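You operate a simulated robot arm through the tools that you are given. There is no shell and no other tool.

The job below is to be done with a simulated robot arm. You get a single attempt, and the scene is never put back.

JOB
Take the blue cloth from the top shelf of the green rack and put it on the lower shelf of the green rack. Take the torque wrench from the upper shelf of the green rack and put it on the top of the short bench. Put the green bearing from the upper shelf of the blue trolley on the silver small plate there and the silver bearing on top of the grey flange there. Do these in any order.
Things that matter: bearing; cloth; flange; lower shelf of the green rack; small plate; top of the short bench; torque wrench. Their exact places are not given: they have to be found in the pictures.

The check looks at the end state, three seconds after you hand in, the way a careful person would. Anything else that was tipped, shoved, dropped, spilled or broken makes it a failure. Flat cloth is picked up by pressing the open fingertips on it (5 to 10 N) and closing them slowly along it; thin cloth reads only 2 to 8 mm in the jaws.

ROBOT AND FRAMES
A 6-joint arm with a two-finger gripper on a trunk, on a base that drives. Base frame: it is fixed to the floor where the robot stands at the start and does not move with it; the origin is under the middle of the robot, x ahead of it, y to its left, z up. Units: m, degrees, N and s.
With the tool pointing down near the work surface it reaches from about 0.14 to 0.44 m from the robot's upright axis, wherever it stands. Its first joint turns from -166.0 to 166.0 degrees. Places, roughly: bearing [13.75, -8, 1]; cloth [-3.25, -1, 1.5]; flange [13.75, -8.25, 1]; lower shelf of the green rack [-3, -1.1, 0.6]; small plate [13.5, -7.75, 1]; top of the short bench [-3.6, 0.2, 0.9]; torque wrench [-3.25, -0.5, 1]. Payload 1.66 kg.
The TCP is the grasp point between the finger pads, 0.016 m short of the fingertips. In the tool frame z runs along the fingers and y along their closing line. The gripper opens to 0.111 m. The gripper's body begins 0.104 m behind the TCP.
Orientation is that of the tool frame in the base frame, as a unit quaternion [x, y, z, w]. With the fingers straight down and closing along the base's y, the tool's x points along the base's -x, its y along +y and its z along -z.

CONTROLS
- The arm moves only by the tool play_rows. Its argument "moves" is a list of rows, each a list of 7 numbers: the turn, a rotation vector about the tool's x, y, z in units of 8 degrees (1.0 is 8 degrees), then the shift along the tool's x, y, z in units of 50 mm (1.0 is 50 mm), then the opening, from 0 (shut) to 1 (fully open). In form: [[rx, ry, rz, x, y, z, gripper], ...]. A call has 1 to 20 rows; each row shifts and turns the commanded pose from where the row before left it, along the tool's axes as they then stand. A call with a number of a shift or a turn outside -1 to 1 is refused whole. A row lasts 0.2 s, in which the tool goes at most 0.05 m and 8.6 degrees; a call with a longer step from one row to the next is refused whole, and so is a gripper value outside its range. A pose out of reach is approached as far as the arm can. The call stops where the force on the tool passes 40 N (or 10 N more than at its start, if that is more) or the arm is blocked; 0.2 s more then pass. Each finger halts on what it meets, pressing with about 32 N; the grip force reading is that of the motor and also rises with nothing between the fingers. The clock runs only during rows and for 0.2 s after the last one: add rows that do not move to give the fingers time. It gives the time, the measured TCP pose, the force on the tool (base axes), the opening and the grip force at its end, in the units of the frame above (readings bear some noise), with the torque about the TCP (base axes, N m) and any sound that the robot's microphone picked up.
- Cameras (640 x 400 px; columns grow to the right, rows downward): "scene" is now at [0.0661, 0.1696, 1.5444]; the picture's right is [-0.22, -0.98, 0.00], its down [-0.59, 0.13, -0.80] and it looks along [0.78, -0.18, -0.60] (base axes); focal length 247 px, centre (320, 200). "wrist" rides on the gripper at [0.07, 0.014, -0.143] in the tool frame; the picture's right is [-0.19, 0.98, 0.00], its down [-0.87, -0.17, -0.47] and it looks along [-0.46, -0.09, 0.88] (tool axes); focal length 230 px, centre (320, 200).
- grab_frame(camera): a new picture of that camera. It takes no simulated time.
- raise_lower(by): slides the trunk up (or, below 0, down) by that many m; the arm and the scene camera ride with it, the base frame stays. It gives what a move gives, with no picture.
- drive_base(legs): drives the robot by 1 to 6 legs, each [ahead, left, turn to the left] in m, m and degrees, along the robot's own axes; the way and the turn of a leg run together, so that a leg with both is an arc; at most 1.5 m and 180 degrees a leg. The arm and the cameras ride along, it lands a little off, and it stops where it bumps. It gives what a move gives.
- turn_head(pan, tilt): turns the head with the scene camera to pan (to the left, within 120 degrees either way) and tilt (down, from -29 to 69), counted from straight ahead of the robot. It gives what a move gives.
- pixel_to_xyz(camera, pixels): for up to 12 pixels [column, row] of the newest picture of that camera ("zoom" is the newest enlarged one), the place [x, y, z] in the base frame of the surface seen there, good to about 0.002 m. It takes no simulated time.
- close_up(camera, box): a new picture of the part [left, top, right, bottom] of that camera's present view, enlarged. It takes no simulated time.
- finish_job(): hands the job in; it is judged then, once.

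Unless the task says otherwise, let go and move clear before handing in.

The tools are called after "Emit:" as a command line: name --pt "numbers of a row" for each row, then --argument value for the rest, lists and objects as JSON in quotes. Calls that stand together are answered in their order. play_rows: Moves the arm, as the interface text tells. Its arguments: {"type":"object","properties":{"moves":{"type":"array","items":{"type":"array","items":{"type":"number"}}}},"required":["moves"]} The other tools are called the same way: raise_lower (by) slides the trunk up or down; drive_base (legs) drives the base; turn_head (pan, tilt) turns the head that bears the scene camera; grab_frame (camera) takes a picture; pixel_to_xyz (camera, pixels) gives the place of the surface under pixels of a picture; close_up (camera, box) takes an enlarged picture of a part of a camera's view; finish_job () hands the job in.

At the start:

```text
time: 0.0
ee_pos: [0.4947, 0.0762, 1.2163]
orientation: [0.0, 1.0, 0.001, 0.0]
wrist_force: [0.1, -0.1, 0.3]
wrist_torque: [0.01, 0.0, -0.04]
finger_gap: 0.1107
grasp_force: 0.1
trunk travel left (down, up): [-0.125, 0.465]
robot x, y, heading: [-0.004, 0.0016, -0.0]
head pan, tilt: [-12.8, 37.0]
```

scene: 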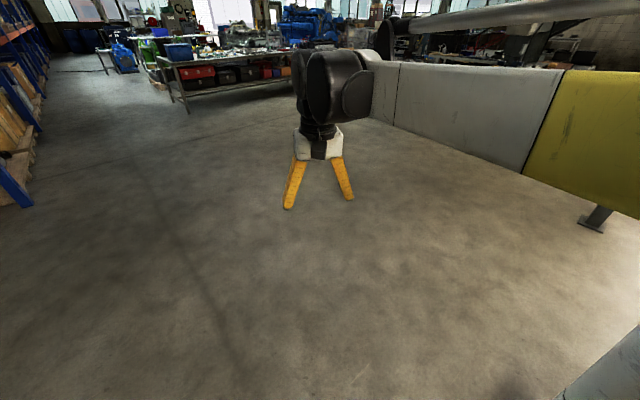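
wrist: 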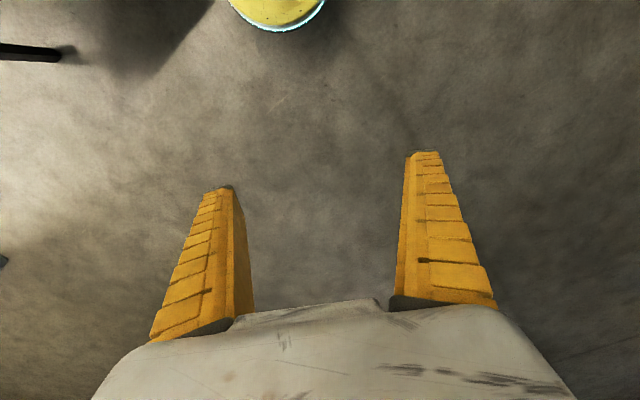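

The start pictures show open floor ahead and a grey/yellow barrier to the right (pixels ~(450,100)); the rack and bench must be behind me. I'll turn the head to look around first.

Emit:
turn_head --pan 120 --tilt 20

Emit:
grab_frame --camera "scene"

Emit:
turn_head --pan -120 --tilt 20

Emit:
grab_frame --camera "scene"

```text
time: 2.1
ee_pos: [0.495, 0.0781, 1.2164]
orientation: [0.0, 1.0, 0.0, 0.001]
wrist_force: [-1.2, -0.3, 0.2]
wrist_torque: [0.02, 0.01, -0.02]
finger_gap: 0.1105
grasp_force: 0.1
trunk travel left (down, up): [-0.125, 0.465]
robot x, y, heading: [-0.001, 0.0015, -0.0]
head pan, tilt: [120.0, 20.0]
```

```text
taken
```

scene: 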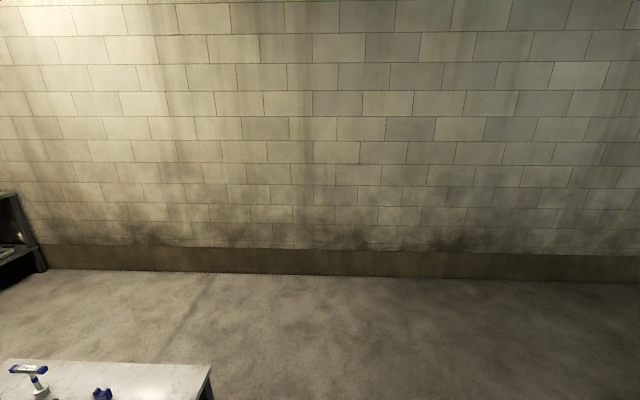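

```text
time: 5.5
ee_pos: [0.4944, 0.0778, 1.2162]
orientation: [0.001, 1.0, 0.0, 0.001]
wrist_force: [-0.8, 0.4, 0.6]
wrist_torque: [0.05, 0.01, 0.02]
finger_gap: 0.1105
grasp_force: 0.0
trunk travel left (down, up): [-0.125, 0.465]
robot x, y, heading: [-0.0004, 0.0021, 0.0]
head pan, tilt: [-120.0, 20.0]
```

```text
taken
```

scene: 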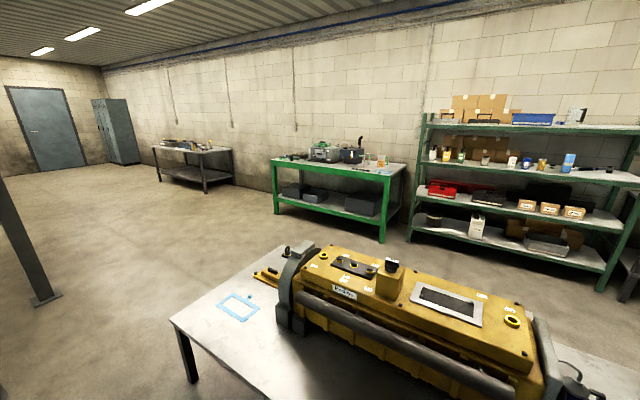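

The right-hand view shows the green rack (pixels ~(520,190)) beyond a table with a yellow machine. I'll measure key points to map out obstacles.

Emit:
pixel_to_xyz --camera "scene" --pixels '[[172, 318], [262, 252], [450, 320], [630, 385], [415, 235], [602, 285], [425, 120], [530, 128], [540, 160], [540, 205], [540, 245], [450, 380]]'

Emit:
turn_head --pan -120 --tilt 50

Emit:
grab_frame --camera "scene"

Emit:
turn_head --pan 120 --tilt 50

Emit:
grab_frame --camera "scene"

Emit:
turn_head --pan 60 --tilt 25

Emit:
grab_frame --camera "scene"

Emit:
turn_head --pan -60 --tilt 25

Emit:
grab_frame --camera "scene"

```text
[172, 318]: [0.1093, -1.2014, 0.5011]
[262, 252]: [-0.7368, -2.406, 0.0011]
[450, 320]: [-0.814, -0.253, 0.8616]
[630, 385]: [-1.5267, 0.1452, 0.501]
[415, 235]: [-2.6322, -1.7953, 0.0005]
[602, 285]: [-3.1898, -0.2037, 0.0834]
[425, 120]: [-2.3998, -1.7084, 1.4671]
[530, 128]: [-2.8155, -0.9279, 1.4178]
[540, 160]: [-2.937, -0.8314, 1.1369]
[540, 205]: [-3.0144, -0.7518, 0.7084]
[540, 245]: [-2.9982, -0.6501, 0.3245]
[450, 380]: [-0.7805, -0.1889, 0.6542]
```

```text
time: 6.5
ee_pos: [0.4955, 0.0777, 1.2161]
orientation: [0.0, 1.0, 0.001, 0.0]
wrist_force: [0.1, -0.2, -1.0]
wrist_torque: [0.02, -0.02, -0.01]
finger_gap: 0.111
grasp_force: 0.0
trunk travel left (down, up): [-0.125, 0.465]
robot x, y, heading: [0.0025, -0.0025, -0.0]
head pan, tilt: [-120.0, 50.0]
```

```text
taken
```

scene: 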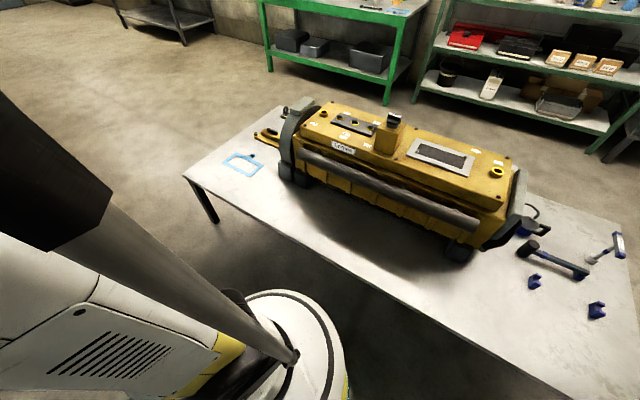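

```text
time: 9.9
ee_pos: [0.4953, 0.0786, 1.2166]
orientation: [0.0, 1.0, 0.0, 0.0]
wrist_force: [-0.2, -0.2, -0.8]
wrist_torque: [-0.01, 0.01, 0.01]
finger_gap: 0.1109
grasp_force: 0.0
trunk travel left (down, up): [-0.125, 0.465]
robot x, y, heading: [0.0021, 0.0001, -0.1]
head pan, tilt: [120.0, 50.0]
```

```text
taken
```

scene: 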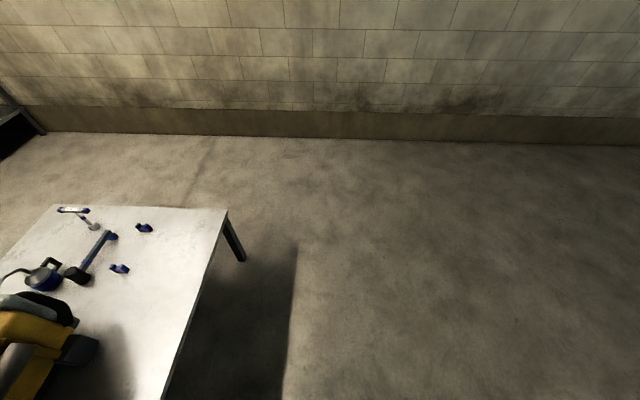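

```text
time: 11.2
ee_pos: [0.4947, 0.0772, 1.2158]
orientation: [0.0, 1.0, -0.001, 0.0]
wrist_force: [-0.1, 0.1, -0.5]
wrist_torque: [-0.02, 0.02, 0.0]
finger_gap: 0.1108
grasp_force: 0.1
trunk travel left (down, up): [-0.125, 0.465]
robot x, y, heading: [-0.0031, -0.0009, -0.1]
head pan, tilt: [60.0, 25.0]
```

```text
taken
```

scene: 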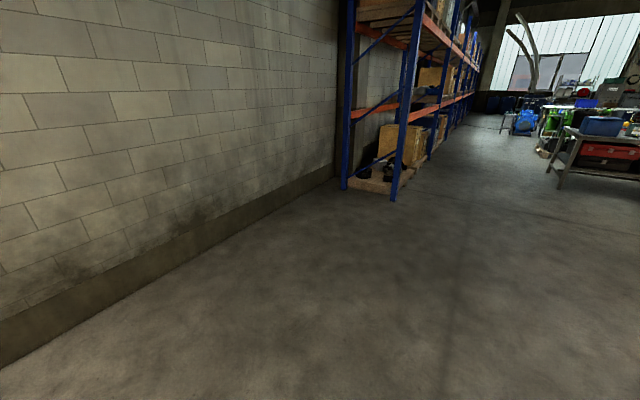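

```text
time: 13.2
ee_pos: [0.4963, 0.0772, 1.216]
orientation: [0.0, 1.0, -0.001, 0.0]
wrist_force: [-0.3, -0.3, 0.4]
wrist_torque: [-0.01, -0.02, 0.01]
finger_gap: 0.1109
grasp_force: 0.1
trunk travel left (down, up): [-0.125, 0.465]
robot x, y, heading: [-0.003, 0.0025, -0.1]
head pan, tilt: [-60.0, 25.0]
```

```text
taken
```

scene: 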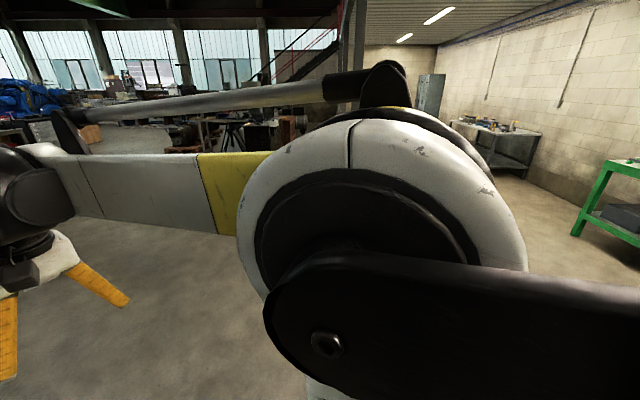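

The table behind me needs precise mapping before driving. I'll re-take views and measure its corners and the robot's base extents.

Emit:
turn_head --pan -120 --tilt 50

Emit:
grab_frame --camera "scene"

Emit:
pixel_to_xyz --camera "scene" --pixels '[[187, 178], [276, 107], [600, 395], [628, 228], [290, 310], [245, 310], [340, 340], [340, 390], [212, 220], [383, 100], [272, 70], [420, 260]]'

Emit:
turn_head --pan 120 --tilt 50

Emit:
grab_frame --camera "scene"

Emit:
pixel_to_xyz --camera "scene" --pixels '[[63, 207], [226, 210], [165, 390], [245, 258], [320, 140], [40, 132], [600, 145], [320, 390]]'

```text
time: 14.5
ee_pos: [0.4958, 0.0777, 1.2167]
orientation: [0.0, 1.0, 0.0, 0.0]
wrist_force: [0.0, -0.3, -0.1]
wrist_torque: [0.0, 0.0, -0.02]
finger_gap: 0.1108
grasp_force: 0.0
trunk travel left (down, up): [-0.125, 0.465]
robot x, y, heading: [-0.0001, -0.0013, -0.3]
head pan, tilt: [-120.0, 50.0]
```

```text
taken
```

scene: 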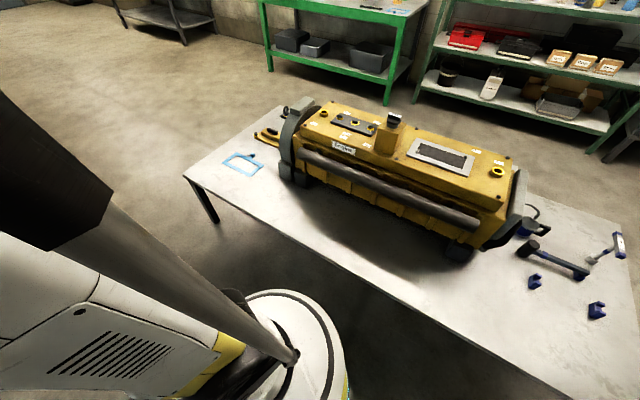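

```text
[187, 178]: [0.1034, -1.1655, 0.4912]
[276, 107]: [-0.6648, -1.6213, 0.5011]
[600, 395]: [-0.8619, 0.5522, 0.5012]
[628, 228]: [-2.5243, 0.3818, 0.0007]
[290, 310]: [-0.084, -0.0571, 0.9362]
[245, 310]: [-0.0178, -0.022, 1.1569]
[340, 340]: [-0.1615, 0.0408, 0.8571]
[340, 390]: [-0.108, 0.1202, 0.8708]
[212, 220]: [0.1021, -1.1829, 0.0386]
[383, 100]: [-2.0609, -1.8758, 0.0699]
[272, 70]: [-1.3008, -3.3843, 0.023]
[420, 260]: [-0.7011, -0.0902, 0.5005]
```

```text
time: 17.9
ee_pos: [0.4946, 0.077, 1.2153]
orientation: [0.001, 1.0, 0.0, 0.0]
wrist_force: [0.1, -0.1, 0.9]
wrist_torque: [0.04, 0.04, -0.01]
finger_gap: 0.111
grasp_force: 0.0
trunk travel left (down, up): [-0.125, 0.465]
robot x, y, heading: [-0.002, 0.0036, 0.1]
head pan, tilt: [120.0, 50.0]
```

```text
taken
```

scene: 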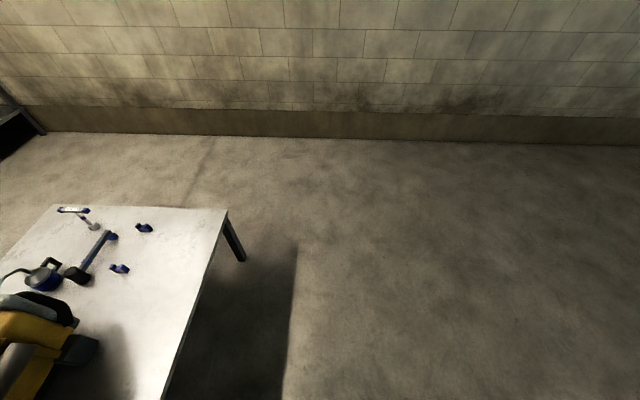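

```text
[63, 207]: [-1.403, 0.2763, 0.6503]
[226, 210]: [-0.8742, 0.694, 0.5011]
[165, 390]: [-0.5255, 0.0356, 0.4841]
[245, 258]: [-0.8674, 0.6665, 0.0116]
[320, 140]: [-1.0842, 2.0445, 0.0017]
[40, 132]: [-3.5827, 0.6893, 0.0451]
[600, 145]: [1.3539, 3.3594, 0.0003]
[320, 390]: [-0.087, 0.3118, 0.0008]
```

The table lies diagonally behind me: corners ≈ (0.10,-1.17), (-0.66,-1.62), (-0.87,0.69); the wall is ~1.3 m beyond its left end, so I can pass round the left. I'll drive there and turn to face the rack's direction (heading ≈ -152°).

Emit:
drive_base --legs '[[-0.195, 0.8, 0], [-0.488, 0.715, 0], [0, 0, -152]]'

Emit:
turn_head --pan 0 --tilt 25

Emit:
grab_frame --camera "scene"

```text
time: 32.8
ee_pos: [-1.1015, 1.2279, 1.2157]
orientation: [0.971, 0.241, 0.0, 0.0]
wrist_force: [0.2, 0.6, 0.3]
wrist_torque: [-0.03, 0.01, 0.02]
finger_gap: 0.1108
grasp_force: 0.0
trunk travel left (down, up): [-0.125, 0.465]
robot x, y, heading: [-0.7051, 1.5251, -152.3]
head pan, tilt: [120.0, 50.0]
```

```text
time: 34.8
ee_pos: [-1.1029, 1.228, 1.2165]
orientation: [0.971, 0.24, -0.001, 0.0]
wrist_force: [0.4, -0.1, 0.3]
wrist_torque: [0.01, -0.03, 0.0]
finger_gap: 0.111
grasp_force: 0.0
trunk travel left (down, up): [-0.125, 0.465]
robot x, y, heading: [-0.7026, 1.5256, -152.2]
head pan, tilt: [0.0, 25.0]
```

```text
taken
```

scene: 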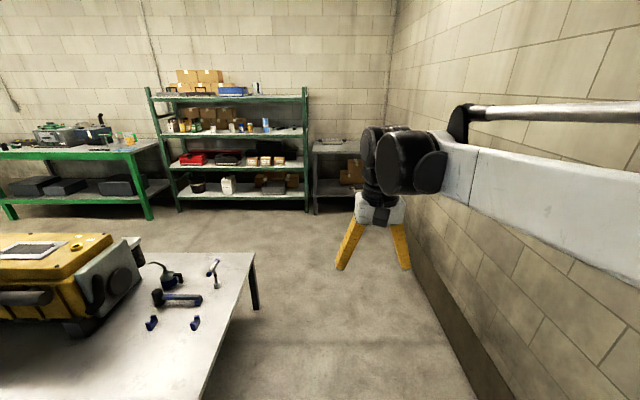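

I've rounded the table; the rack (pixels ~(230,150)) and dark short bench (340,180) are ahead. I'll check how far the arm and wall are on the right before driving on.

Emit:
pixel_to_xyz --camera "scene" --pixels '[[600, 200], [460, 180], [620, 115], [380, 180], [255, 258], [430, 300], [315, 210], [362, 200], [178, 210], [305, 205], [150, 100], [345, 146]]'

Emit:
close_up --camera "scene" --box '[140, 60, 400, 220]'

```text
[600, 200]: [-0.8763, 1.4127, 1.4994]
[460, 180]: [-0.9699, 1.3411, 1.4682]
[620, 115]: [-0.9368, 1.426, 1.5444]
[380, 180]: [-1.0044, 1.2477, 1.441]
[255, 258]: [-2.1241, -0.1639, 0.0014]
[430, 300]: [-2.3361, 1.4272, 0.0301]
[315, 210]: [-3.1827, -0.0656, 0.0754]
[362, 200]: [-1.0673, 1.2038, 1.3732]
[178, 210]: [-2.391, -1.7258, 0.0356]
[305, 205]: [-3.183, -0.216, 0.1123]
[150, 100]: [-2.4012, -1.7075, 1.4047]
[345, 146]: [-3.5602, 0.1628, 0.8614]
```

```text
2.46 times, centred on (270, 140) of scene
```

zoom: 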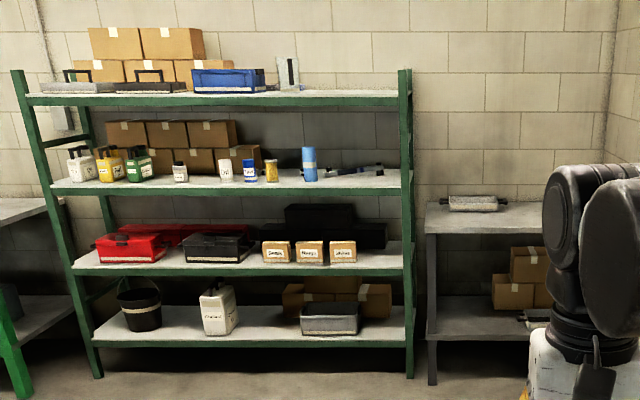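

The rack has four shelves; torque wrench likely on the second at zoom (350,170). Let me measure shelf heights and free space.

Emit:
pixel_to_xyz --camera "zoom" --pixels '[[330, 98], [300, 187], [385, 170], [330, 268], [370, 263], [250, 335], [70, 188], [90, 268], [350, 174], [470, 205], [232, 182], [500, 218]]'

```text
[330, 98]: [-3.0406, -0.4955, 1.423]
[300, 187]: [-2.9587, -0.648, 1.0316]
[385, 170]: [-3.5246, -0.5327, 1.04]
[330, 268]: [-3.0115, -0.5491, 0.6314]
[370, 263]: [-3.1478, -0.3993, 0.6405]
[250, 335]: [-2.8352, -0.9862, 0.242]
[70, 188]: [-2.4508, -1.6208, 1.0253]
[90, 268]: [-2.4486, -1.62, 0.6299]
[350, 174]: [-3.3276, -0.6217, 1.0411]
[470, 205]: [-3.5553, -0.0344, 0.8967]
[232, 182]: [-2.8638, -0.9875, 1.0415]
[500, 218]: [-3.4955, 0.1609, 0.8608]
```

Shelf levels are ≈1.44, 1.04, 0.64, 0.24 and the bench top 0.86. I'll drive to in front of the rack, staying clear of the table, and raise the trunk to look onto the shelves.

Emit:
drive_base --legs '[[1.5, 0, 0], [0.58, 0, 0], [0, 0.85, 0]]'

Emit:
raise_lower --by 0.4

Emit:
turn_head --pan 0 --tilt 35

Emit:
grab_frame --camera "scene"

```text
time: 49.0
ee_pos: [-2.5081, -0.4606, 1.2146]
orientation: [0.973, 0.232, 0.0, 0.0]
wrist_force: [0.2, 0.1, 0.8]
wrist_torque: [0.04, 0.03, -0.02]
finger_gap: 0.1109
grasp_force: 0.1
trunk travel left (down, up): [-0.125, 0.465]
robot x, y, heading: [-2.1016, -0.1615, -152.8]
head pan, tilt: [0.0, 25.0]
```

```text
time: 52.8
ee_pos: [-2.5089, -0.4595, 1.6164]
orientation: [0.973, 0.232, 0.001, 0.001]
wrist_force: [0.7, 0.1, 0.7]
wrist_torque: [0.02, 0.0, 0.0]
finger_gap: 0.1109
grasp_force: 0.0
trunk travel left (down, up): [-0.525, 0.065]
robot x, y, heading: [-2.1047, -0.1648, -153.2]
head pan, tilt: [0.0, 25.0]
```

```text
time: 53.5
ee_pos: [-2.5079, -0.459, 1.6163]
orientation: [0.972, 0.234, 0.0, -0.001]
wrist_force: [-0.3, -0.6, 0.0]
wrist_torque: [-0.03, 0.01, 0.0]
finger_gap: 0.1108
grasp_force: 0.0
trunk travel left (down, up): [-0.525, 0.065]
robot x, y, heading: [-2.1033, -0.1626, -152.8]
head pan, tilt: [0.0, 35.0]
```

```text
taken
```

scene: 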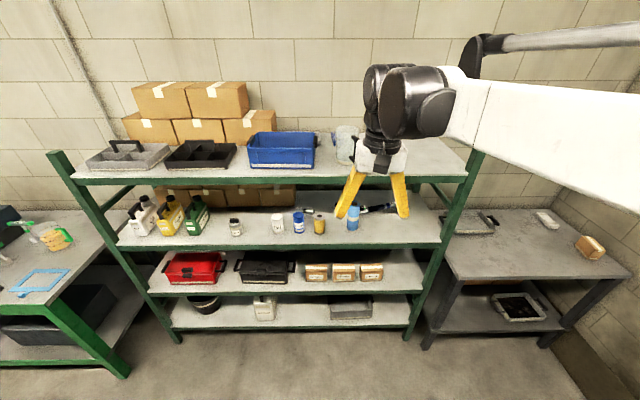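

On the top shelf I see a blue tray (280,150) and a white container (347,145); I'll zoom in for the cloth and the wrench.

Emit:
close_up --camera "scene" --box '[220, 110, 470, 240]'

Emit:
close_up --camera "scene" --box '[150, 220, 450, 340]'

```text
2.56 times, centred on (345, 175) of scene
```

zoom: 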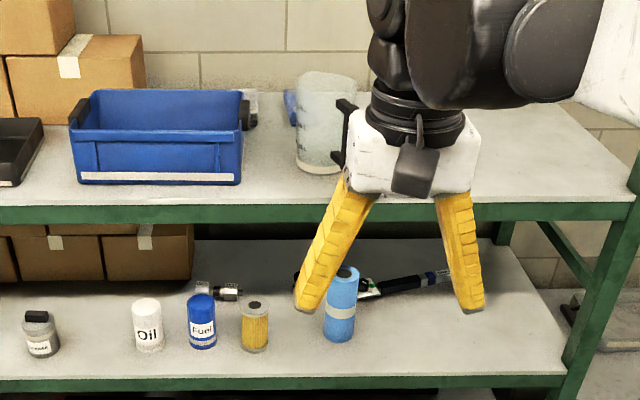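

```text
2.13 times, centred on (300, 280) of scene
```

zoom: 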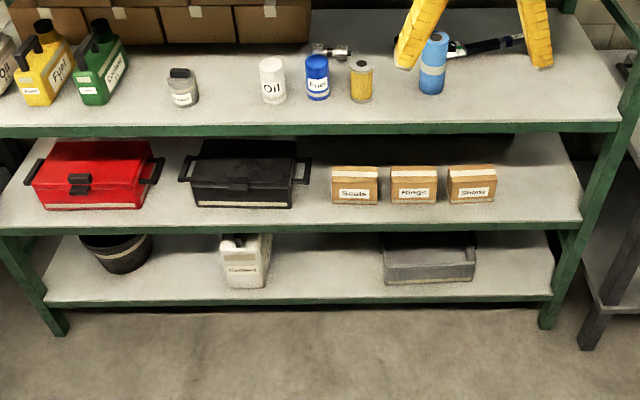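

Something blue is peeking out behind the clear jug at zoom (290,100) on the top shelf. I'll measure it and the jug, plus items around.

Emit:
close_up --camera "scene" --box '[240, 110, 400, 210]'

Emit:
pixel_to_xyz --camera "scene" --pixels '[[333, 138], [334, 143], [348, 128], [340, 165], [310, 165], [250, 165], [420, 150], [315, 138], [352, 218], [393, 206], [360, 212], [385, 209]]'

```text
4.00 times, centred on (320, 160) of scene
```

zoom: 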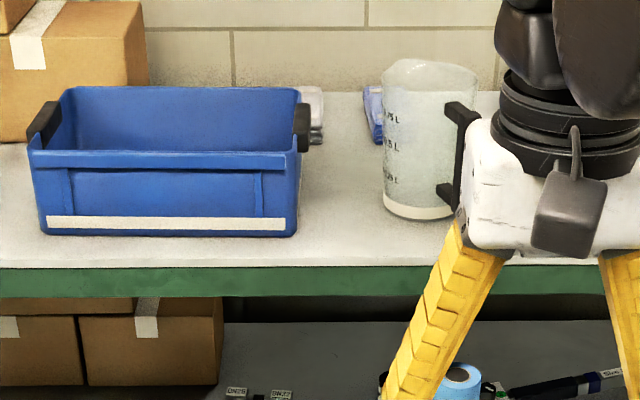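

```text
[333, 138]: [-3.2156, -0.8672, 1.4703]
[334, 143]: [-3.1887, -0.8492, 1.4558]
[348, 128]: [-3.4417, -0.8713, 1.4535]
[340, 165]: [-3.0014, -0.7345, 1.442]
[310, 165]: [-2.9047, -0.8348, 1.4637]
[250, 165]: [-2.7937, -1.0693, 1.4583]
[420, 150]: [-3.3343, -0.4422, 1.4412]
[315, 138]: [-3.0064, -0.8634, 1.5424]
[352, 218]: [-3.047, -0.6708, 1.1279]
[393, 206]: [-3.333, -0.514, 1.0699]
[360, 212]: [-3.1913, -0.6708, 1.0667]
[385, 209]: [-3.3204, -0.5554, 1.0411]
```

A folded blue cloth appears to lie behind the clear jug (zoom (372,110)), around (-3.2,-0.87,1.46). I'll raise fully and move closer so the wrist camera looks down on the shelf.

Emit:
raise_lower --by 0.065

Emit:
drive_base --legs '[[0.3, 0.05, 0]]'

Emit:
grab_frame --camera "wrist"

Emit:
grab_frame --camera "scene"

```text
time: 54.6
ee_pos: [-2.5072, -0.4592, 1.682]
orientation: [0.973, 0.233, 0.0, 0.0]
wrist_force: [-0.8, -0.4, -0.8]
wrist_torque: [0.01, 0.01, 0.0]
finger_gap: 0.1113
grasp_force: 0.0
trunk travel left (down, up): [-0.59, 0.0]
robot x, y, heading: [-2.1035, -0.163, -153.2]
head pan, tilt: [0.0, 35.0]
```

```text
time: 56.6
ee_pos: [-2.7493, -0.6375, 1.6815]
orientation: [0.972, 0.233, 0.001, 0.0]
wrist_force: [-0.1, -0.7, 0.9]
wrist_torque: [0.02, 0.0, 0.01]
finger_gap: 0.1109
grasp_force: 0.1
trunk travel left (down, up): [-0.59, 0.0]
robot x, y, heading: [-2.3431, -0.3449, -153.1]
head pan, tilt: [0.0, 35.0]
```

```text
taken
```

wrist: 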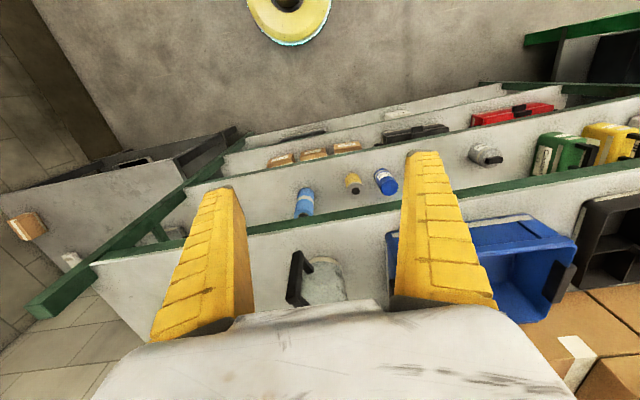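

```text
taken
```

scene: 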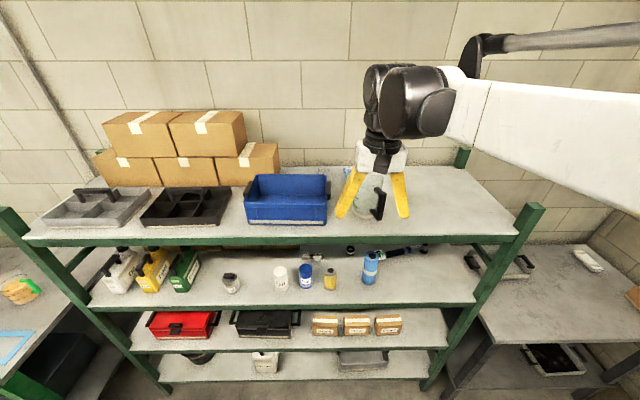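

The wrist picture is upside-down (robot at top); the gripper hides the cloth area. The scene picture shows a blue bit at (347,168) behind the jug; I'll zoom there and measure.

Emit:
close_up --camera "scene" --box '[300, 140, 460, 240]'

Emit:
pixel_to_xyz --camera "zoom" --pixels '[[190, 110], [195, 120], [240, 140], [260, 290], [300, 260], [230, 250], [270, 130], [350, 130], [390, 110], [380, 100], [110, 120], [370, 240]]'

```text
4.00 times, centred on (380, 190) of scene
```

zoom: 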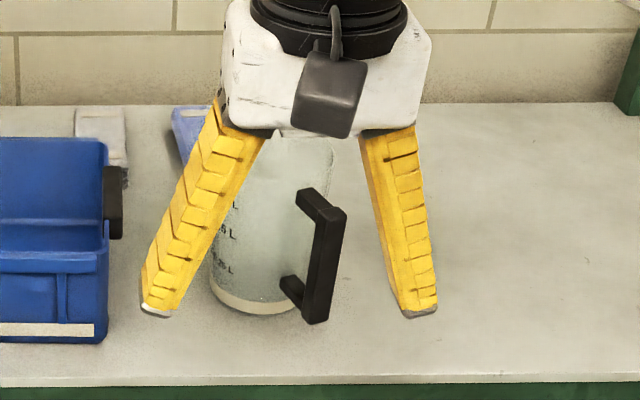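

```text
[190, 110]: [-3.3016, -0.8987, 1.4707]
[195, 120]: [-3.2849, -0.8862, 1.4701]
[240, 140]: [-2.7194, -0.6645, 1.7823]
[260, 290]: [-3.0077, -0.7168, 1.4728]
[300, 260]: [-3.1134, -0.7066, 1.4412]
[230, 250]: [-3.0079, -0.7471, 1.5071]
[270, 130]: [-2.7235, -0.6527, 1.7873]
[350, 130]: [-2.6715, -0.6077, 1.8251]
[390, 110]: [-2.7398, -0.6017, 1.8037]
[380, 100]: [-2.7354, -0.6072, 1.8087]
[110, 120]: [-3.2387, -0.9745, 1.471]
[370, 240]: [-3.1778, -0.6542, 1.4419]
```

The cloth's top surface is ≈1.470 m at (-3.30,-0.90), mostly hidden by jug and gripper. I'll shift the robot right ~0.75 m to view past the jug.

Emit:
drive_base --legs '[[0, -0.75, 0]]'

Emit:
turn_head --pan 30 --tilt 35

Emit:
grab_frame --camera "scene"

Emit:
close_up --camera "scene" --box '[200, 100, 440, 250]'

```text
time: 60.7
ee_pos: [-3.0852, 0.0275, 1.6813]
orientation: [0.973, 0.229, 0.0, 0.0]
wrist_force: [0.1, 0.5, 0.0]
wrist_torque: [0.03, -0.01, -0.01]
finger_gap: 0.1108
grasp_force: 0.2
trunk travel left (down, up): [-0.59, 0.0]
robot x, y, heading: [-2.6751, 0.3179, -153.6]
head pan, tilt: [0.0, 35.0]
```

```text
time: 61.6
ee_pos: [-3.0855, 0.0279, 1.6803]
orientation: [0.973, 0.23, -0.001, 0.0]
wrist_force: [0.1, 0.0, 0.7]
wrist_torque: [0.02, 0.0, 0.0]
finger_gap: 0.1108
grasp_force: 0.0
trunk travel left (down, up): [-0.59, 0.0]
robot x, y, heading: [-2.6778, 0.3178, -153.6]
head pan, tilt: [30.0, 35.0]
```

```text
taken
```

scene: 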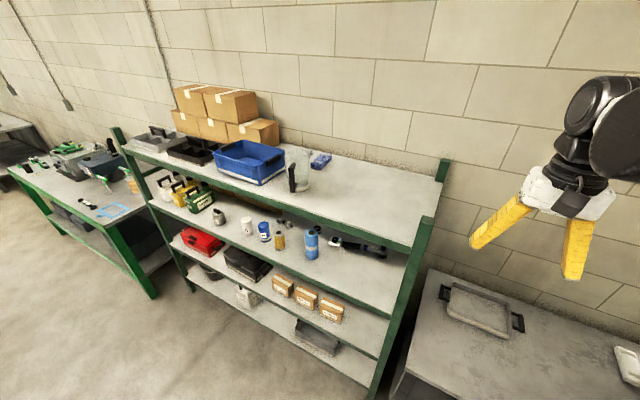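

```text
2.67 times, centred on (320, 175) of scene
```

zoom: 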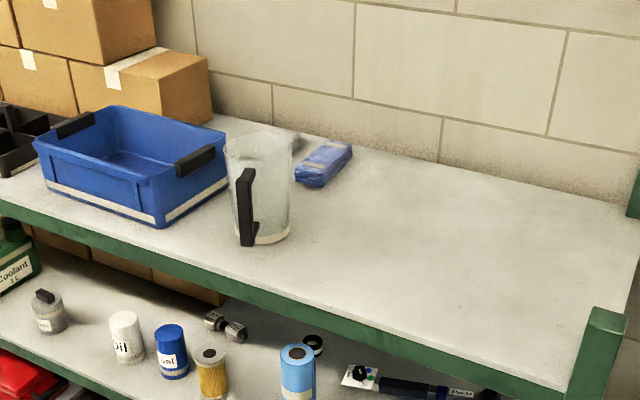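

Now the cloth is clear: a folded blue rag behind the jug at zoom (325,162). I'll enlarge more and measure it.

Emit:
close_up --camera "scene" --box '[280, 135, 360, 185]'

Emit:
pixel_to_xyz --camera "zoom" --pixels '[[240, 200], [320, 205], [400, 150], [370, 130], [310, 150], [250, 270], [310, 290], [400, 210], [410, 170], [120, 350], [70, 270], [220, 130]]'

```text
8.00 times, centred on (320, 160) of scene
```

zoom: 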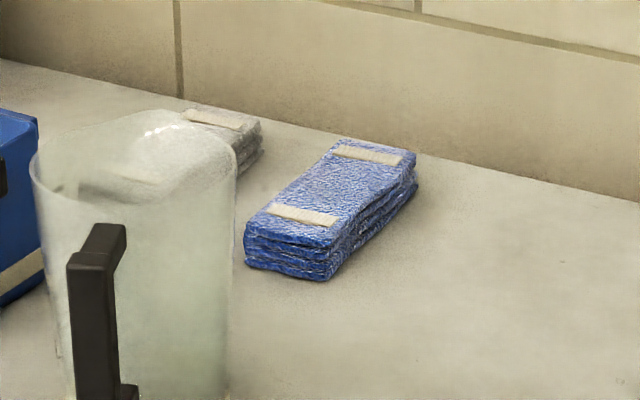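

```text
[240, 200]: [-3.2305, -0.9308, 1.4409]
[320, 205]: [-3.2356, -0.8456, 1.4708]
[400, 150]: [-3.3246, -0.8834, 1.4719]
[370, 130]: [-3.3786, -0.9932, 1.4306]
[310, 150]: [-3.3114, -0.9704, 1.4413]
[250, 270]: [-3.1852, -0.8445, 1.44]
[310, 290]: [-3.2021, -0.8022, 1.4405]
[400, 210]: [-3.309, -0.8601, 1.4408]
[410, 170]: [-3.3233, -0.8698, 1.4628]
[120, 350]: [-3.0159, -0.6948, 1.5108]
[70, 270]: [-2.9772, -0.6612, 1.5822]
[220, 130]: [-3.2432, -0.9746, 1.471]
```

The cloth is a folded blue bundle, ~30 mm thick. I'll measure its top corners precisely along with the jug's extents.

Emit:
pixel_to_xyz --camera "zoom" --pixels '[[252, 222], [330, 238], [410, 157], [340, 146], [330, 190], [245, 262], [330, 275], [415, 185], [230, 390], [160, 120], [45, 150], [230, 160]]'

Emit:
grab_frame --camera "wrist"

```text
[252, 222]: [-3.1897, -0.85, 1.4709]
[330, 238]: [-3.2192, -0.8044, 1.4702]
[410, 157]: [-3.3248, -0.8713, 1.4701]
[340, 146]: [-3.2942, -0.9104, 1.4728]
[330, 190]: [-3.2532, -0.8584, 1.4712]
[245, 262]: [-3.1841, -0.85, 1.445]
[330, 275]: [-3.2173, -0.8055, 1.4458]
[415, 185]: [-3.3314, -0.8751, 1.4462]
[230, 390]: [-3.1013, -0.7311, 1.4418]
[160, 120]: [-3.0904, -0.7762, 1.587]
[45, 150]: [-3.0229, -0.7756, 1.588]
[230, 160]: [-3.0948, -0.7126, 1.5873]
```

```text
taken
```

wrist: 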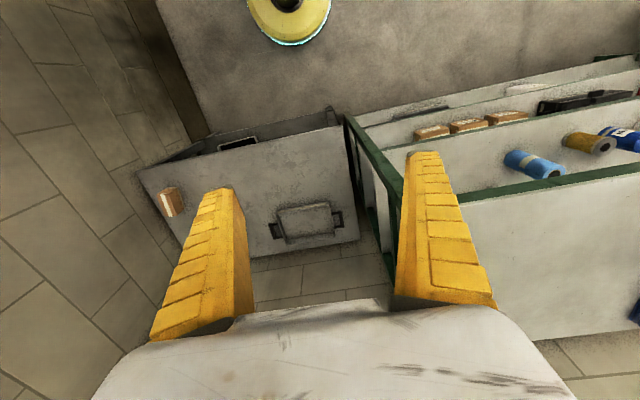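

The cloth's centre is ≈(-3.256,-0.859), 57×126 mm, top 1.471, sitting ~0.36 m back from the shelf front with the jug in front of it. I need to know my robot's own footprint, so I'll measure the base seen in the wrist view and look down with the head.

Emit:
pixel_to_xyz --camera "wrist" --pixels '[[290, 30], [290, 43], [260, 20], [325, 10], [250, 5], [300, 5], [315, 218], [540, 165], [340, 150], [270, 235], [350, 200], [390, 200]]'

Emit:
turn_head --pan 0 --tilt 69

Emit:
grab_frame --camera "scene"

Emit:
pixel_to_xyz --camera "scene" --pixels '[[320, 390], [320, 360], [320, 330], [400, 390], [400, 350], [250, 390], [450, 300], [320, 300]]'

```text
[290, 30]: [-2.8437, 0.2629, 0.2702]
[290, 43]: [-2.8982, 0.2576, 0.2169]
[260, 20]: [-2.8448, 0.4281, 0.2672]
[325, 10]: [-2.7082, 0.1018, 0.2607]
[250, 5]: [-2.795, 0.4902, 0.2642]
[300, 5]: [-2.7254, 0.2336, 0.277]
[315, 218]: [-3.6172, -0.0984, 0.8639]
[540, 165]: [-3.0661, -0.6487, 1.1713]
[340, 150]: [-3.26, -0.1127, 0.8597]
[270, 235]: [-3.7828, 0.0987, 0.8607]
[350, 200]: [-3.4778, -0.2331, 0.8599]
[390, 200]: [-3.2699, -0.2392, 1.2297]
```

```text
time: 62.6
ee_pos: [-3.0855, 0.0279, 1.6799]
orientation: [0.973, 0.229, 0.001, -0.002]
wrist_force: [0.7, 0.1, 0.9]
wrist_torque: [-0.02, -0.02, -0.02]
finger_gap: 0.1109
grasp_force: 0.2
trunk travel left (down, up): [-0.59, 0.0]
robot x, y, heading: [-2.6799, 0.3181, -153.6]
head pan, tilt: [0.0, 68.8]
```

```text
taken
```

scene: 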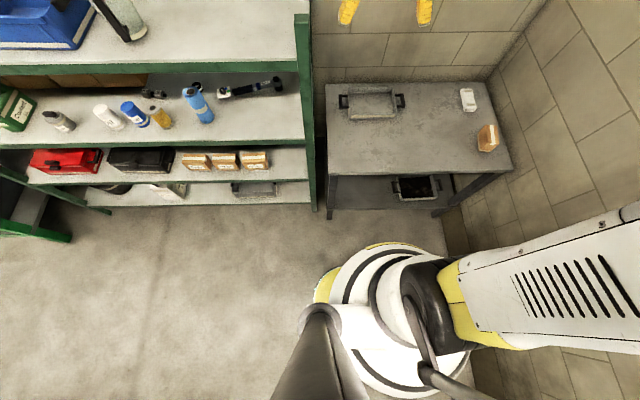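

```text
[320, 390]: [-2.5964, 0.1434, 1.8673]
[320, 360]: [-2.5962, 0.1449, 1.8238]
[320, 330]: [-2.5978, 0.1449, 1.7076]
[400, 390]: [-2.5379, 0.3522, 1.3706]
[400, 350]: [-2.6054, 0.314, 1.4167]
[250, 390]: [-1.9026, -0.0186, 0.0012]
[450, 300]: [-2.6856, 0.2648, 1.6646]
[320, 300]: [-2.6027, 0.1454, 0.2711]
```

My base is a disc of ≈0.24 m radius and ≈0.28 m high, so it must stay in front of the rack. The wrench is visible at (250,88) on the upper shelf; I'll zoom on it and measure.

Emit:
close_up --camera "scene" --box '[140, 50, 300, 150]'

Emit:
pixel_to_xyz --camera "zoom" --pixels '[[325, 150], [345, 175], [400, 160], [450, 150], [500, 138], [545, 125], [555, 110], [350, 160], [240, 200], [215, 145], [470, 160], [570, 130]]'

Emit:
close_up --camera "scene" --box '[310, 70, 530, 220]'

Emit:
pixel_to_xyz --camera "scene" --pixels '[[328, 90], [488, 88], [510, 170], [330, 175], [340, 100], [405, 100], [372, 115], [467, 100], [487, 138], [420, 140], [380, 150], [440, 160]]'

```text
4.00 times, centred on (220, 100) of scene
```

zoom: 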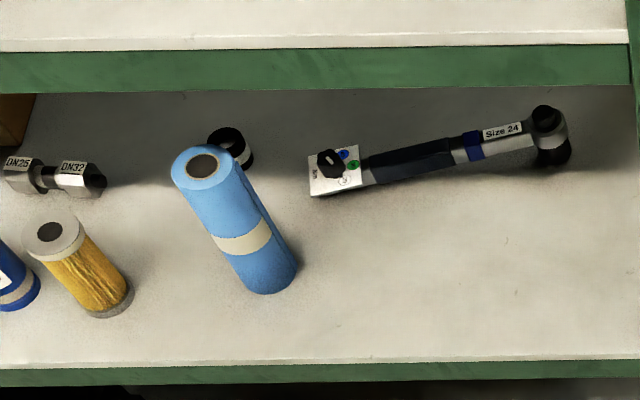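

```text
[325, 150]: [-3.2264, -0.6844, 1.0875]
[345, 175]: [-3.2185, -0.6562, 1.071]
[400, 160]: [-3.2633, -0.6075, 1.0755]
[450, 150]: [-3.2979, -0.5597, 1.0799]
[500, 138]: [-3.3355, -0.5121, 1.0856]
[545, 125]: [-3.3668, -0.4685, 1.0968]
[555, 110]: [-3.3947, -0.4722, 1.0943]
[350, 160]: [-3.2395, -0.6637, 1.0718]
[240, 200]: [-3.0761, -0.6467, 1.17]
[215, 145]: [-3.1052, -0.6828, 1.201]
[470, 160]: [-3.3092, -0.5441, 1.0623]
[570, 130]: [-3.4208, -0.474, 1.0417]
```

```text
2.67 times, centred on (420, 145) of scene
```

zoom: 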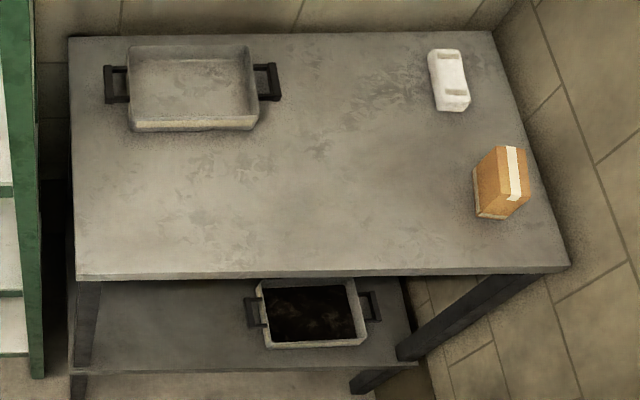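

```text
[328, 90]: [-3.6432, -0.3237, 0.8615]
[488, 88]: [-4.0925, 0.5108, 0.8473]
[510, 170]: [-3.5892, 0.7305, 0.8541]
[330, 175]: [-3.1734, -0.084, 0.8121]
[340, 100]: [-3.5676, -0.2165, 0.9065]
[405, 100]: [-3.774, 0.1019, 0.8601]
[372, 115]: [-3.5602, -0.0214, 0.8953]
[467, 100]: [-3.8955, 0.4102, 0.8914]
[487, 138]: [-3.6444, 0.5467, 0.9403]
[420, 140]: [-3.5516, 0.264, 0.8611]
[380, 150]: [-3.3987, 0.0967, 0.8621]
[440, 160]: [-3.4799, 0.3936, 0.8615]
```

The wrench's handle runs from ≈(-3.22,-0.66) to ≈(-3.37,-0.47) at z≈1.06, 30 cm under the top shelf, so I must tilt the tool. I'll view my own arm to learn its link geometry.

Emit:
turn_head --pan -60 --tilt 20

Emit:
grab_frame --camera "scene"

Emit:
pixel_to_xyz --camera "scene" --pixels '[[380, 230], [330, 345], [30, 190], [100, 190], [220, 190], [400, 130], [380, 80], [200, 105], [500, 320], [600, 320], [10, 280], [350, 100]]'

Emit:
turn_head --pan -90 --tilt 69

Emit:
grab_frame --camera "scene"

```text
time: 63.9
ee_pos: [-3.0857, 0.029, 1.6802]
orientation: [0.973, 0.229, 0.0, 0.0]
wrist_force: [-0.7, 0.5, 0.1]
wrist_torque: [0.01, -0.04, 0.02]
finger_gap: 0.1108
grasp_force: 0.1
trunk travel left (down, up): [-0.59, 0.0]
robot x, y, heading: [-2.6775, 0.3153, -153.2]
head pan, tilt: [-60.0, 20.0]
```

```text
taken
```

scene: 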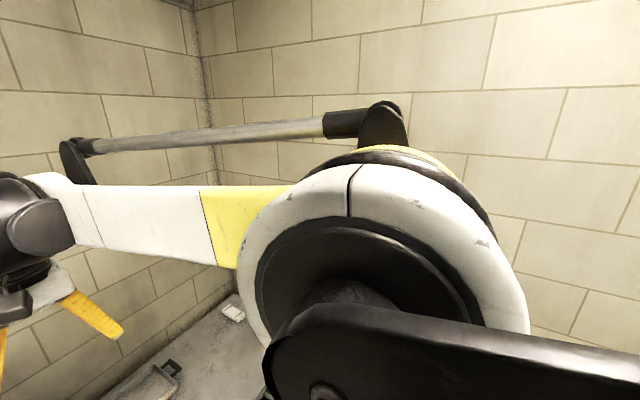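

```text
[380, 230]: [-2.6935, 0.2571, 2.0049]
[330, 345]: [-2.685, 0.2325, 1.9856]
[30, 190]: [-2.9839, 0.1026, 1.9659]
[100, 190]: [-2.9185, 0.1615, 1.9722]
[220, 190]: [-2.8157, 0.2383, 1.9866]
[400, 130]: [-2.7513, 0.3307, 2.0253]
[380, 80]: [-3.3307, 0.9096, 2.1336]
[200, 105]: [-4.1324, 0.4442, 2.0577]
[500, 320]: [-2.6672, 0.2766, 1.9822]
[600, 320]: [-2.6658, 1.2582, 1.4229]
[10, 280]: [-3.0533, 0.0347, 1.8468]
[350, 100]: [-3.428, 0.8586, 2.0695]
```

```text
time: 65.1
ee_pos: [-3.0856, 0.0287, 1.6804]
orientation: [0.973, 0.23, 0.0, 0.0]
wrist_force: [0.0, -1.0, 0.2]
wrist_torque: [0.01, 0.01, 0.0]
finger_gap: 0.1109
grasp_force: 0.0
trunk travel left (down, up): [-0.59, 0.0]
robot x, y, heading: [-2.6762, 0.3216, -153.8]
head pan, tilt: [-90.0, 68.8]
```

```text
taken
```

scene: 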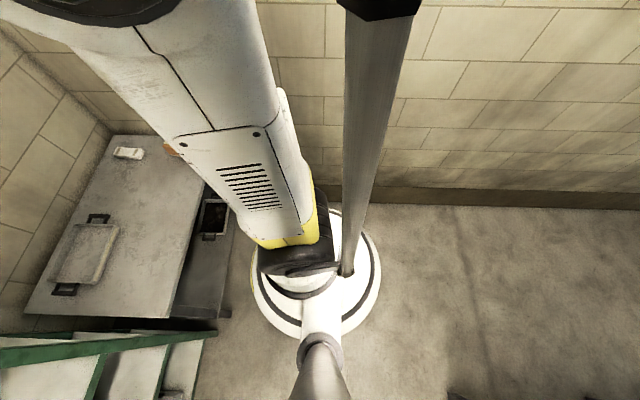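

The arm looks UR5-like (upper arm ≈0.42 m, forearm ≈0.39 m), so the cloth should be reachable with the tool vertical from ~0.4 m in front of the rack. I'll drive to line up with the cloth while the tool stays high at 1.68 m.

Emit:
turn_head --pan 0 --tilt 35

Emit:
drive_base --legs '[[0, 0.69, 1], [0.25, 0, 0]]'

Emit:
grab_frame --camera "scene"

```text
time: 66.7
ee_pos: [-3.0856, 0.0281, 1.6814]
orientation: [0.973, 0.229, 0.0, 0.0]
wrist_force: [-0.3, 0.4, -0.3]
wrist_torque: [-0.02, 0.0, 0.01]
finger_gap: 0.1109
grasp_force: 0.1
trunk travel left (down, up): [-0.59, 0.0]
robot x, y, heading: [-2.6768, 0.3183, -153.4]
head pan, tilt: [0.0, 35.0]
```

```text
time: 71.9
ee_pos: [-3.0063, -0.6976, 1.6806]
orientation: [0.972, 0.234, 0.0, -0.001]
wrist_force: [0.9, -0.4, 1.0]
wrist_torque: [0.0, -0.02, -0.02]
finger_gap: 0.1109
grasp_force: 0.0
trunk travel left (down, up): [-0.59, 0.0]
robot x, y, heading: [-2.5987, -0.4044, -152.9]
head pan, tilt: [0.0, 35.0]
```

```text
taken
```

scene: 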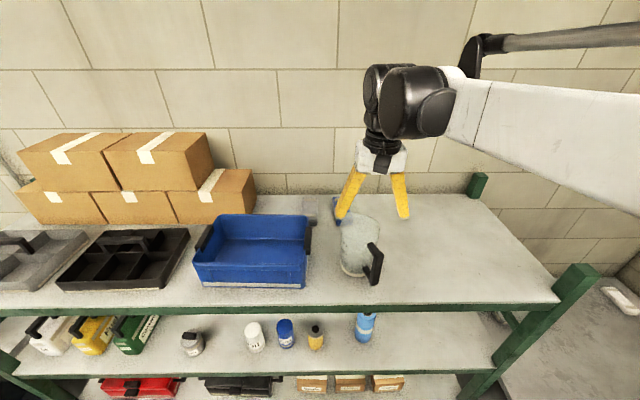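

The tool is above/next to the jug, aligned at u≈0.78; the cloth is ~0.30 m further in. I'll extend the tool at constant height (1.68) over the cloth and check it reaches.

Emit:
play_rows --pt "0 0 0 -0.74 0.074 0 0.85" --pt "0 0 0 -0.74 0.074 0 0.85" --pt "0 0 0 -0.74 0.074 0 0.85" --pt "0 0 0 -0.74 0.074 0 0.85" --pt "0 0 0 -0.74 0.074 0 0.85" --pt "0 0 0 -0.74 0.074 0 0.85" --pt "0 0 0 -0.74 0.074 0 0.85" --pt "0 0 0 -0.74 0.072 0 0.85" --pt "0 0 -0.7 0 0 0 0.85" --pt "0 0 0 0 0 0 0.85"

Emit:
grab_frame --camera "scene"

Emit:
grab_frame --camera "wrist"

```text
time: 74.1
ee_pos: [-3.2324, -0.8436, 1.6673]
orientation: [0.96, 0.281, 0.001, 0.001]
wrist_force: [0.5, 0.0, -0.4]
wrist_torque: [-0.02, 0.01, -0.01]
finger_gap: 0.0951
grasp_force: 0.4
out of reach, approached as far as the arm can: row 8
trunk travel left (down, up): [-0.59, 0.0]
robot x, y, heading: [-2.6004, -0.4041, -153.0]
head pan, tilt: [0.0, 35.0]
```

```text
taken
```

scene: 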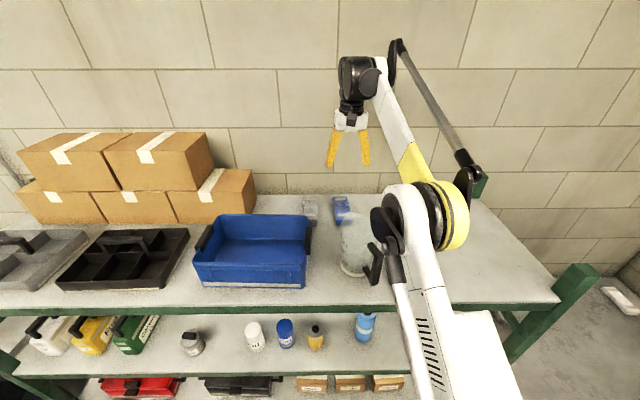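

```text
taken
```

wrist: 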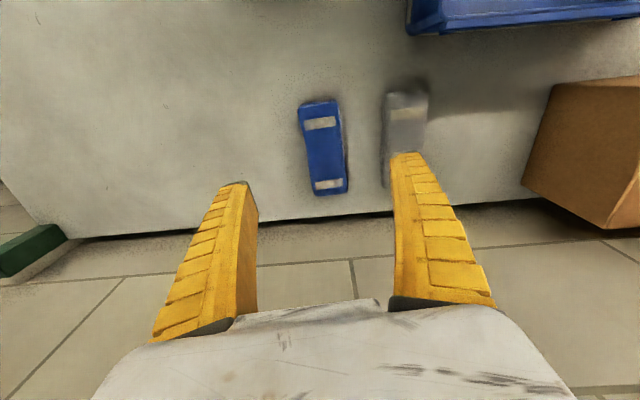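

The reach limit was hit at ~0.77 m radius; the wrist view shows the cloth (pixels ~(322,148)) directly between the fingers' line. I'll retract 8 cm and drive 10 cm closer so the arm isn't fully stretched.

Emit:
play_rows --pt "0 0 0 0.8 0 0 0.85" --pt "0 0 0 0.8 0 0 0.85" --pt "0 0 0 0 0 0 0.85"

Emit:
drive_base --legs '[[0.1, 0, 0]]'

Emit:
grab_frame --camera "wrist"

Emit:
pixel_to_xyz --camera "wrist" --pixels '[[322, 148], [300, 110], [336, 103], [345, 190], [315, 195], [405, 110], [385, 170], [320, 215], [320, 250]]'

```text
time: 74.9
ee_pos: [-3.1662, -0.7993, 1.6678]
orientation: [0.96, 0.28, 0.001, 0.0]
wrist_force: [0.0, -0.1, 0.8]
wrist_torque: [0.06, -0.06, -0.03]
finger_gap: 0.0953
grasp_force: 0.8
trunk travel left (down, up): [-0.59, 0.0]
robot x, y, heading: [-2.5978, -0.4059, -152.9]
head pan, tilt: [0.0, 35.0]
```

```text
time: 76.1
ee_pos: [-3.2565, -0.8451, 1.6713]
orientation: [0.96, 0.28, 0.0, 0.001]
wrist_force: [0.1, 0.2, -0.2]
wrist_torque: [0.02, -0.01, -0.01]
finger_gap: 0.0953
grasp_force: 0.2
trunk travel left (down, up): [-0.59, 0.0]
robot x, y, heading: [-2.6921, -0.4502, -153.1]
head pan, tilt: [0.0, 35.0]
```

```text
taken
```

wrist: 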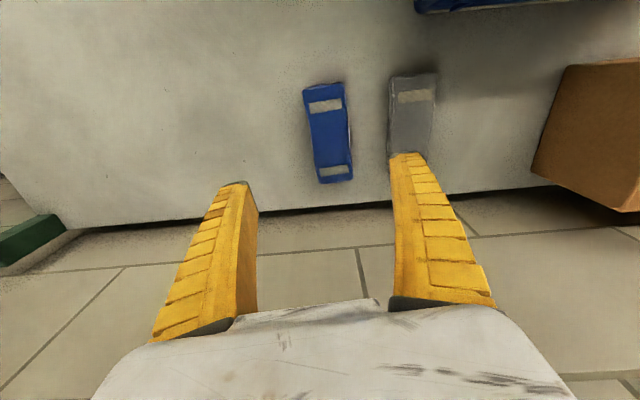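

```text
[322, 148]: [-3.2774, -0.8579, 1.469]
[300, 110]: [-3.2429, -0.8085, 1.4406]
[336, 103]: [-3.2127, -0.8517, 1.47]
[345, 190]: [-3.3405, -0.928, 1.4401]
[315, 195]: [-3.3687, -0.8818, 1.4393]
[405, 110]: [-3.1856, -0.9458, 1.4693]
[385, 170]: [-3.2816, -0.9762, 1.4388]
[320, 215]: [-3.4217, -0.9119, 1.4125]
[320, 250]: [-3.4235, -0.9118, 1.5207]
```

The tool is over the cloth now. I'll measure the cloth and neighbouring grey cloth edges precisely from this near-vertical view.

Emit:
pixel_to_xyz --camera "wrist" --pixels '[[306, 92], [341, 87], [321, 180], [350, 176], [393, 82], [432, 78], [391, 145], [388, 150], [328, 135], [313, 138], [344, 134], [330, 112]]'

```text
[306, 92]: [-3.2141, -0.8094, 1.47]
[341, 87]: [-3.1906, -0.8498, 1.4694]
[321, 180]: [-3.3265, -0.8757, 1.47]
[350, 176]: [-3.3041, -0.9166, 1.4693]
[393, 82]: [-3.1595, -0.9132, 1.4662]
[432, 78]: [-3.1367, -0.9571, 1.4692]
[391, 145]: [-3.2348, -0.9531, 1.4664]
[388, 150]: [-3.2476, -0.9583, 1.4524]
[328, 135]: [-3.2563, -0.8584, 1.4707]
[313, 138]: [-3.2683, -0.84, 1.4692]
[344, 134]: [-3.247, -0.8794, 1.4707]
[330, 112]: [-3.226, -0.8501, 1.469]
```

Cloth centre ≈(-3.259,-0.863), long axis heading ≈-150°, with 6 cm gap to the grey cloth. I'll align and descend to ~4 cm above, then check.

Emit:
play_rows --pt "0 0 0.275 -0.234 0.276 0 0.85" --pt "0 0 0 0 0 0.55 0.85" --pt "0 0 0 0 0 0.55 0.85" --pt "0 0 0 0 0 0.55 0.85" --pt "0 0 0 0 0 0.55 0.85" --pt "0 0 0 0 0 0.55 0.85" --pt "0 0 0 0 0 0.5 0.85" --pt "0 0 0 0 0 0 0.85"

Emit:
grab_frame --camera "scene"

Emit:
grab_frame --camera "wrist"

```text
time: 77.9
ee_pos: [-3.2591, -0.8632, 1.5066]
orientation: [0.965, 0.261, 0.0, 0.0]
wrist_force: [0.5, 0.8, -0.1]
wrist_torque: [-0.03, 0.04, -0.02]
finger_gap: 0.0951
grasp_force: 0.9
trunk travel left (down, up): [-0.59, 0.0]
robot x, y, heading: [-2.6914, -0.4458, -152.9]
head pan, tilt: [0.0, 35.0]
```

```text
taken
```

scene: 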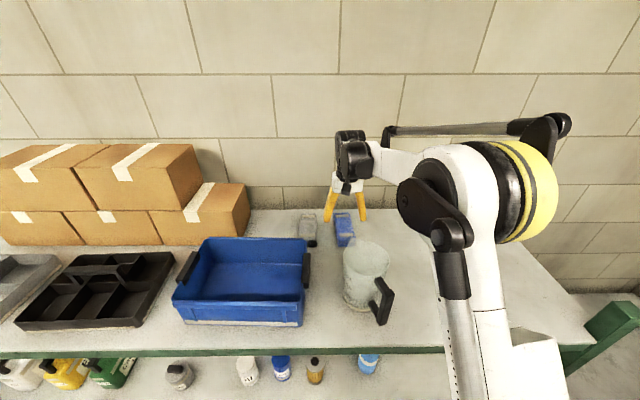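

```text
taken
```

wrist: 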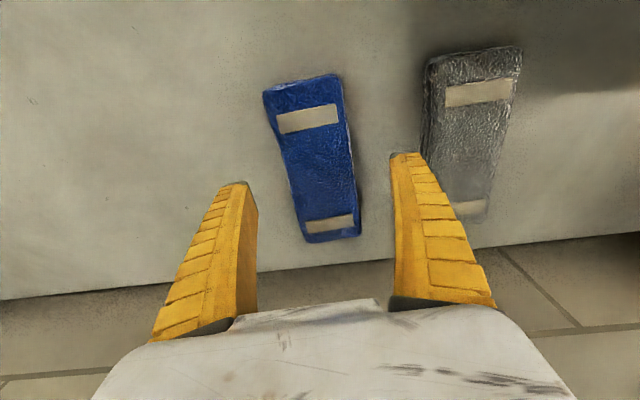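

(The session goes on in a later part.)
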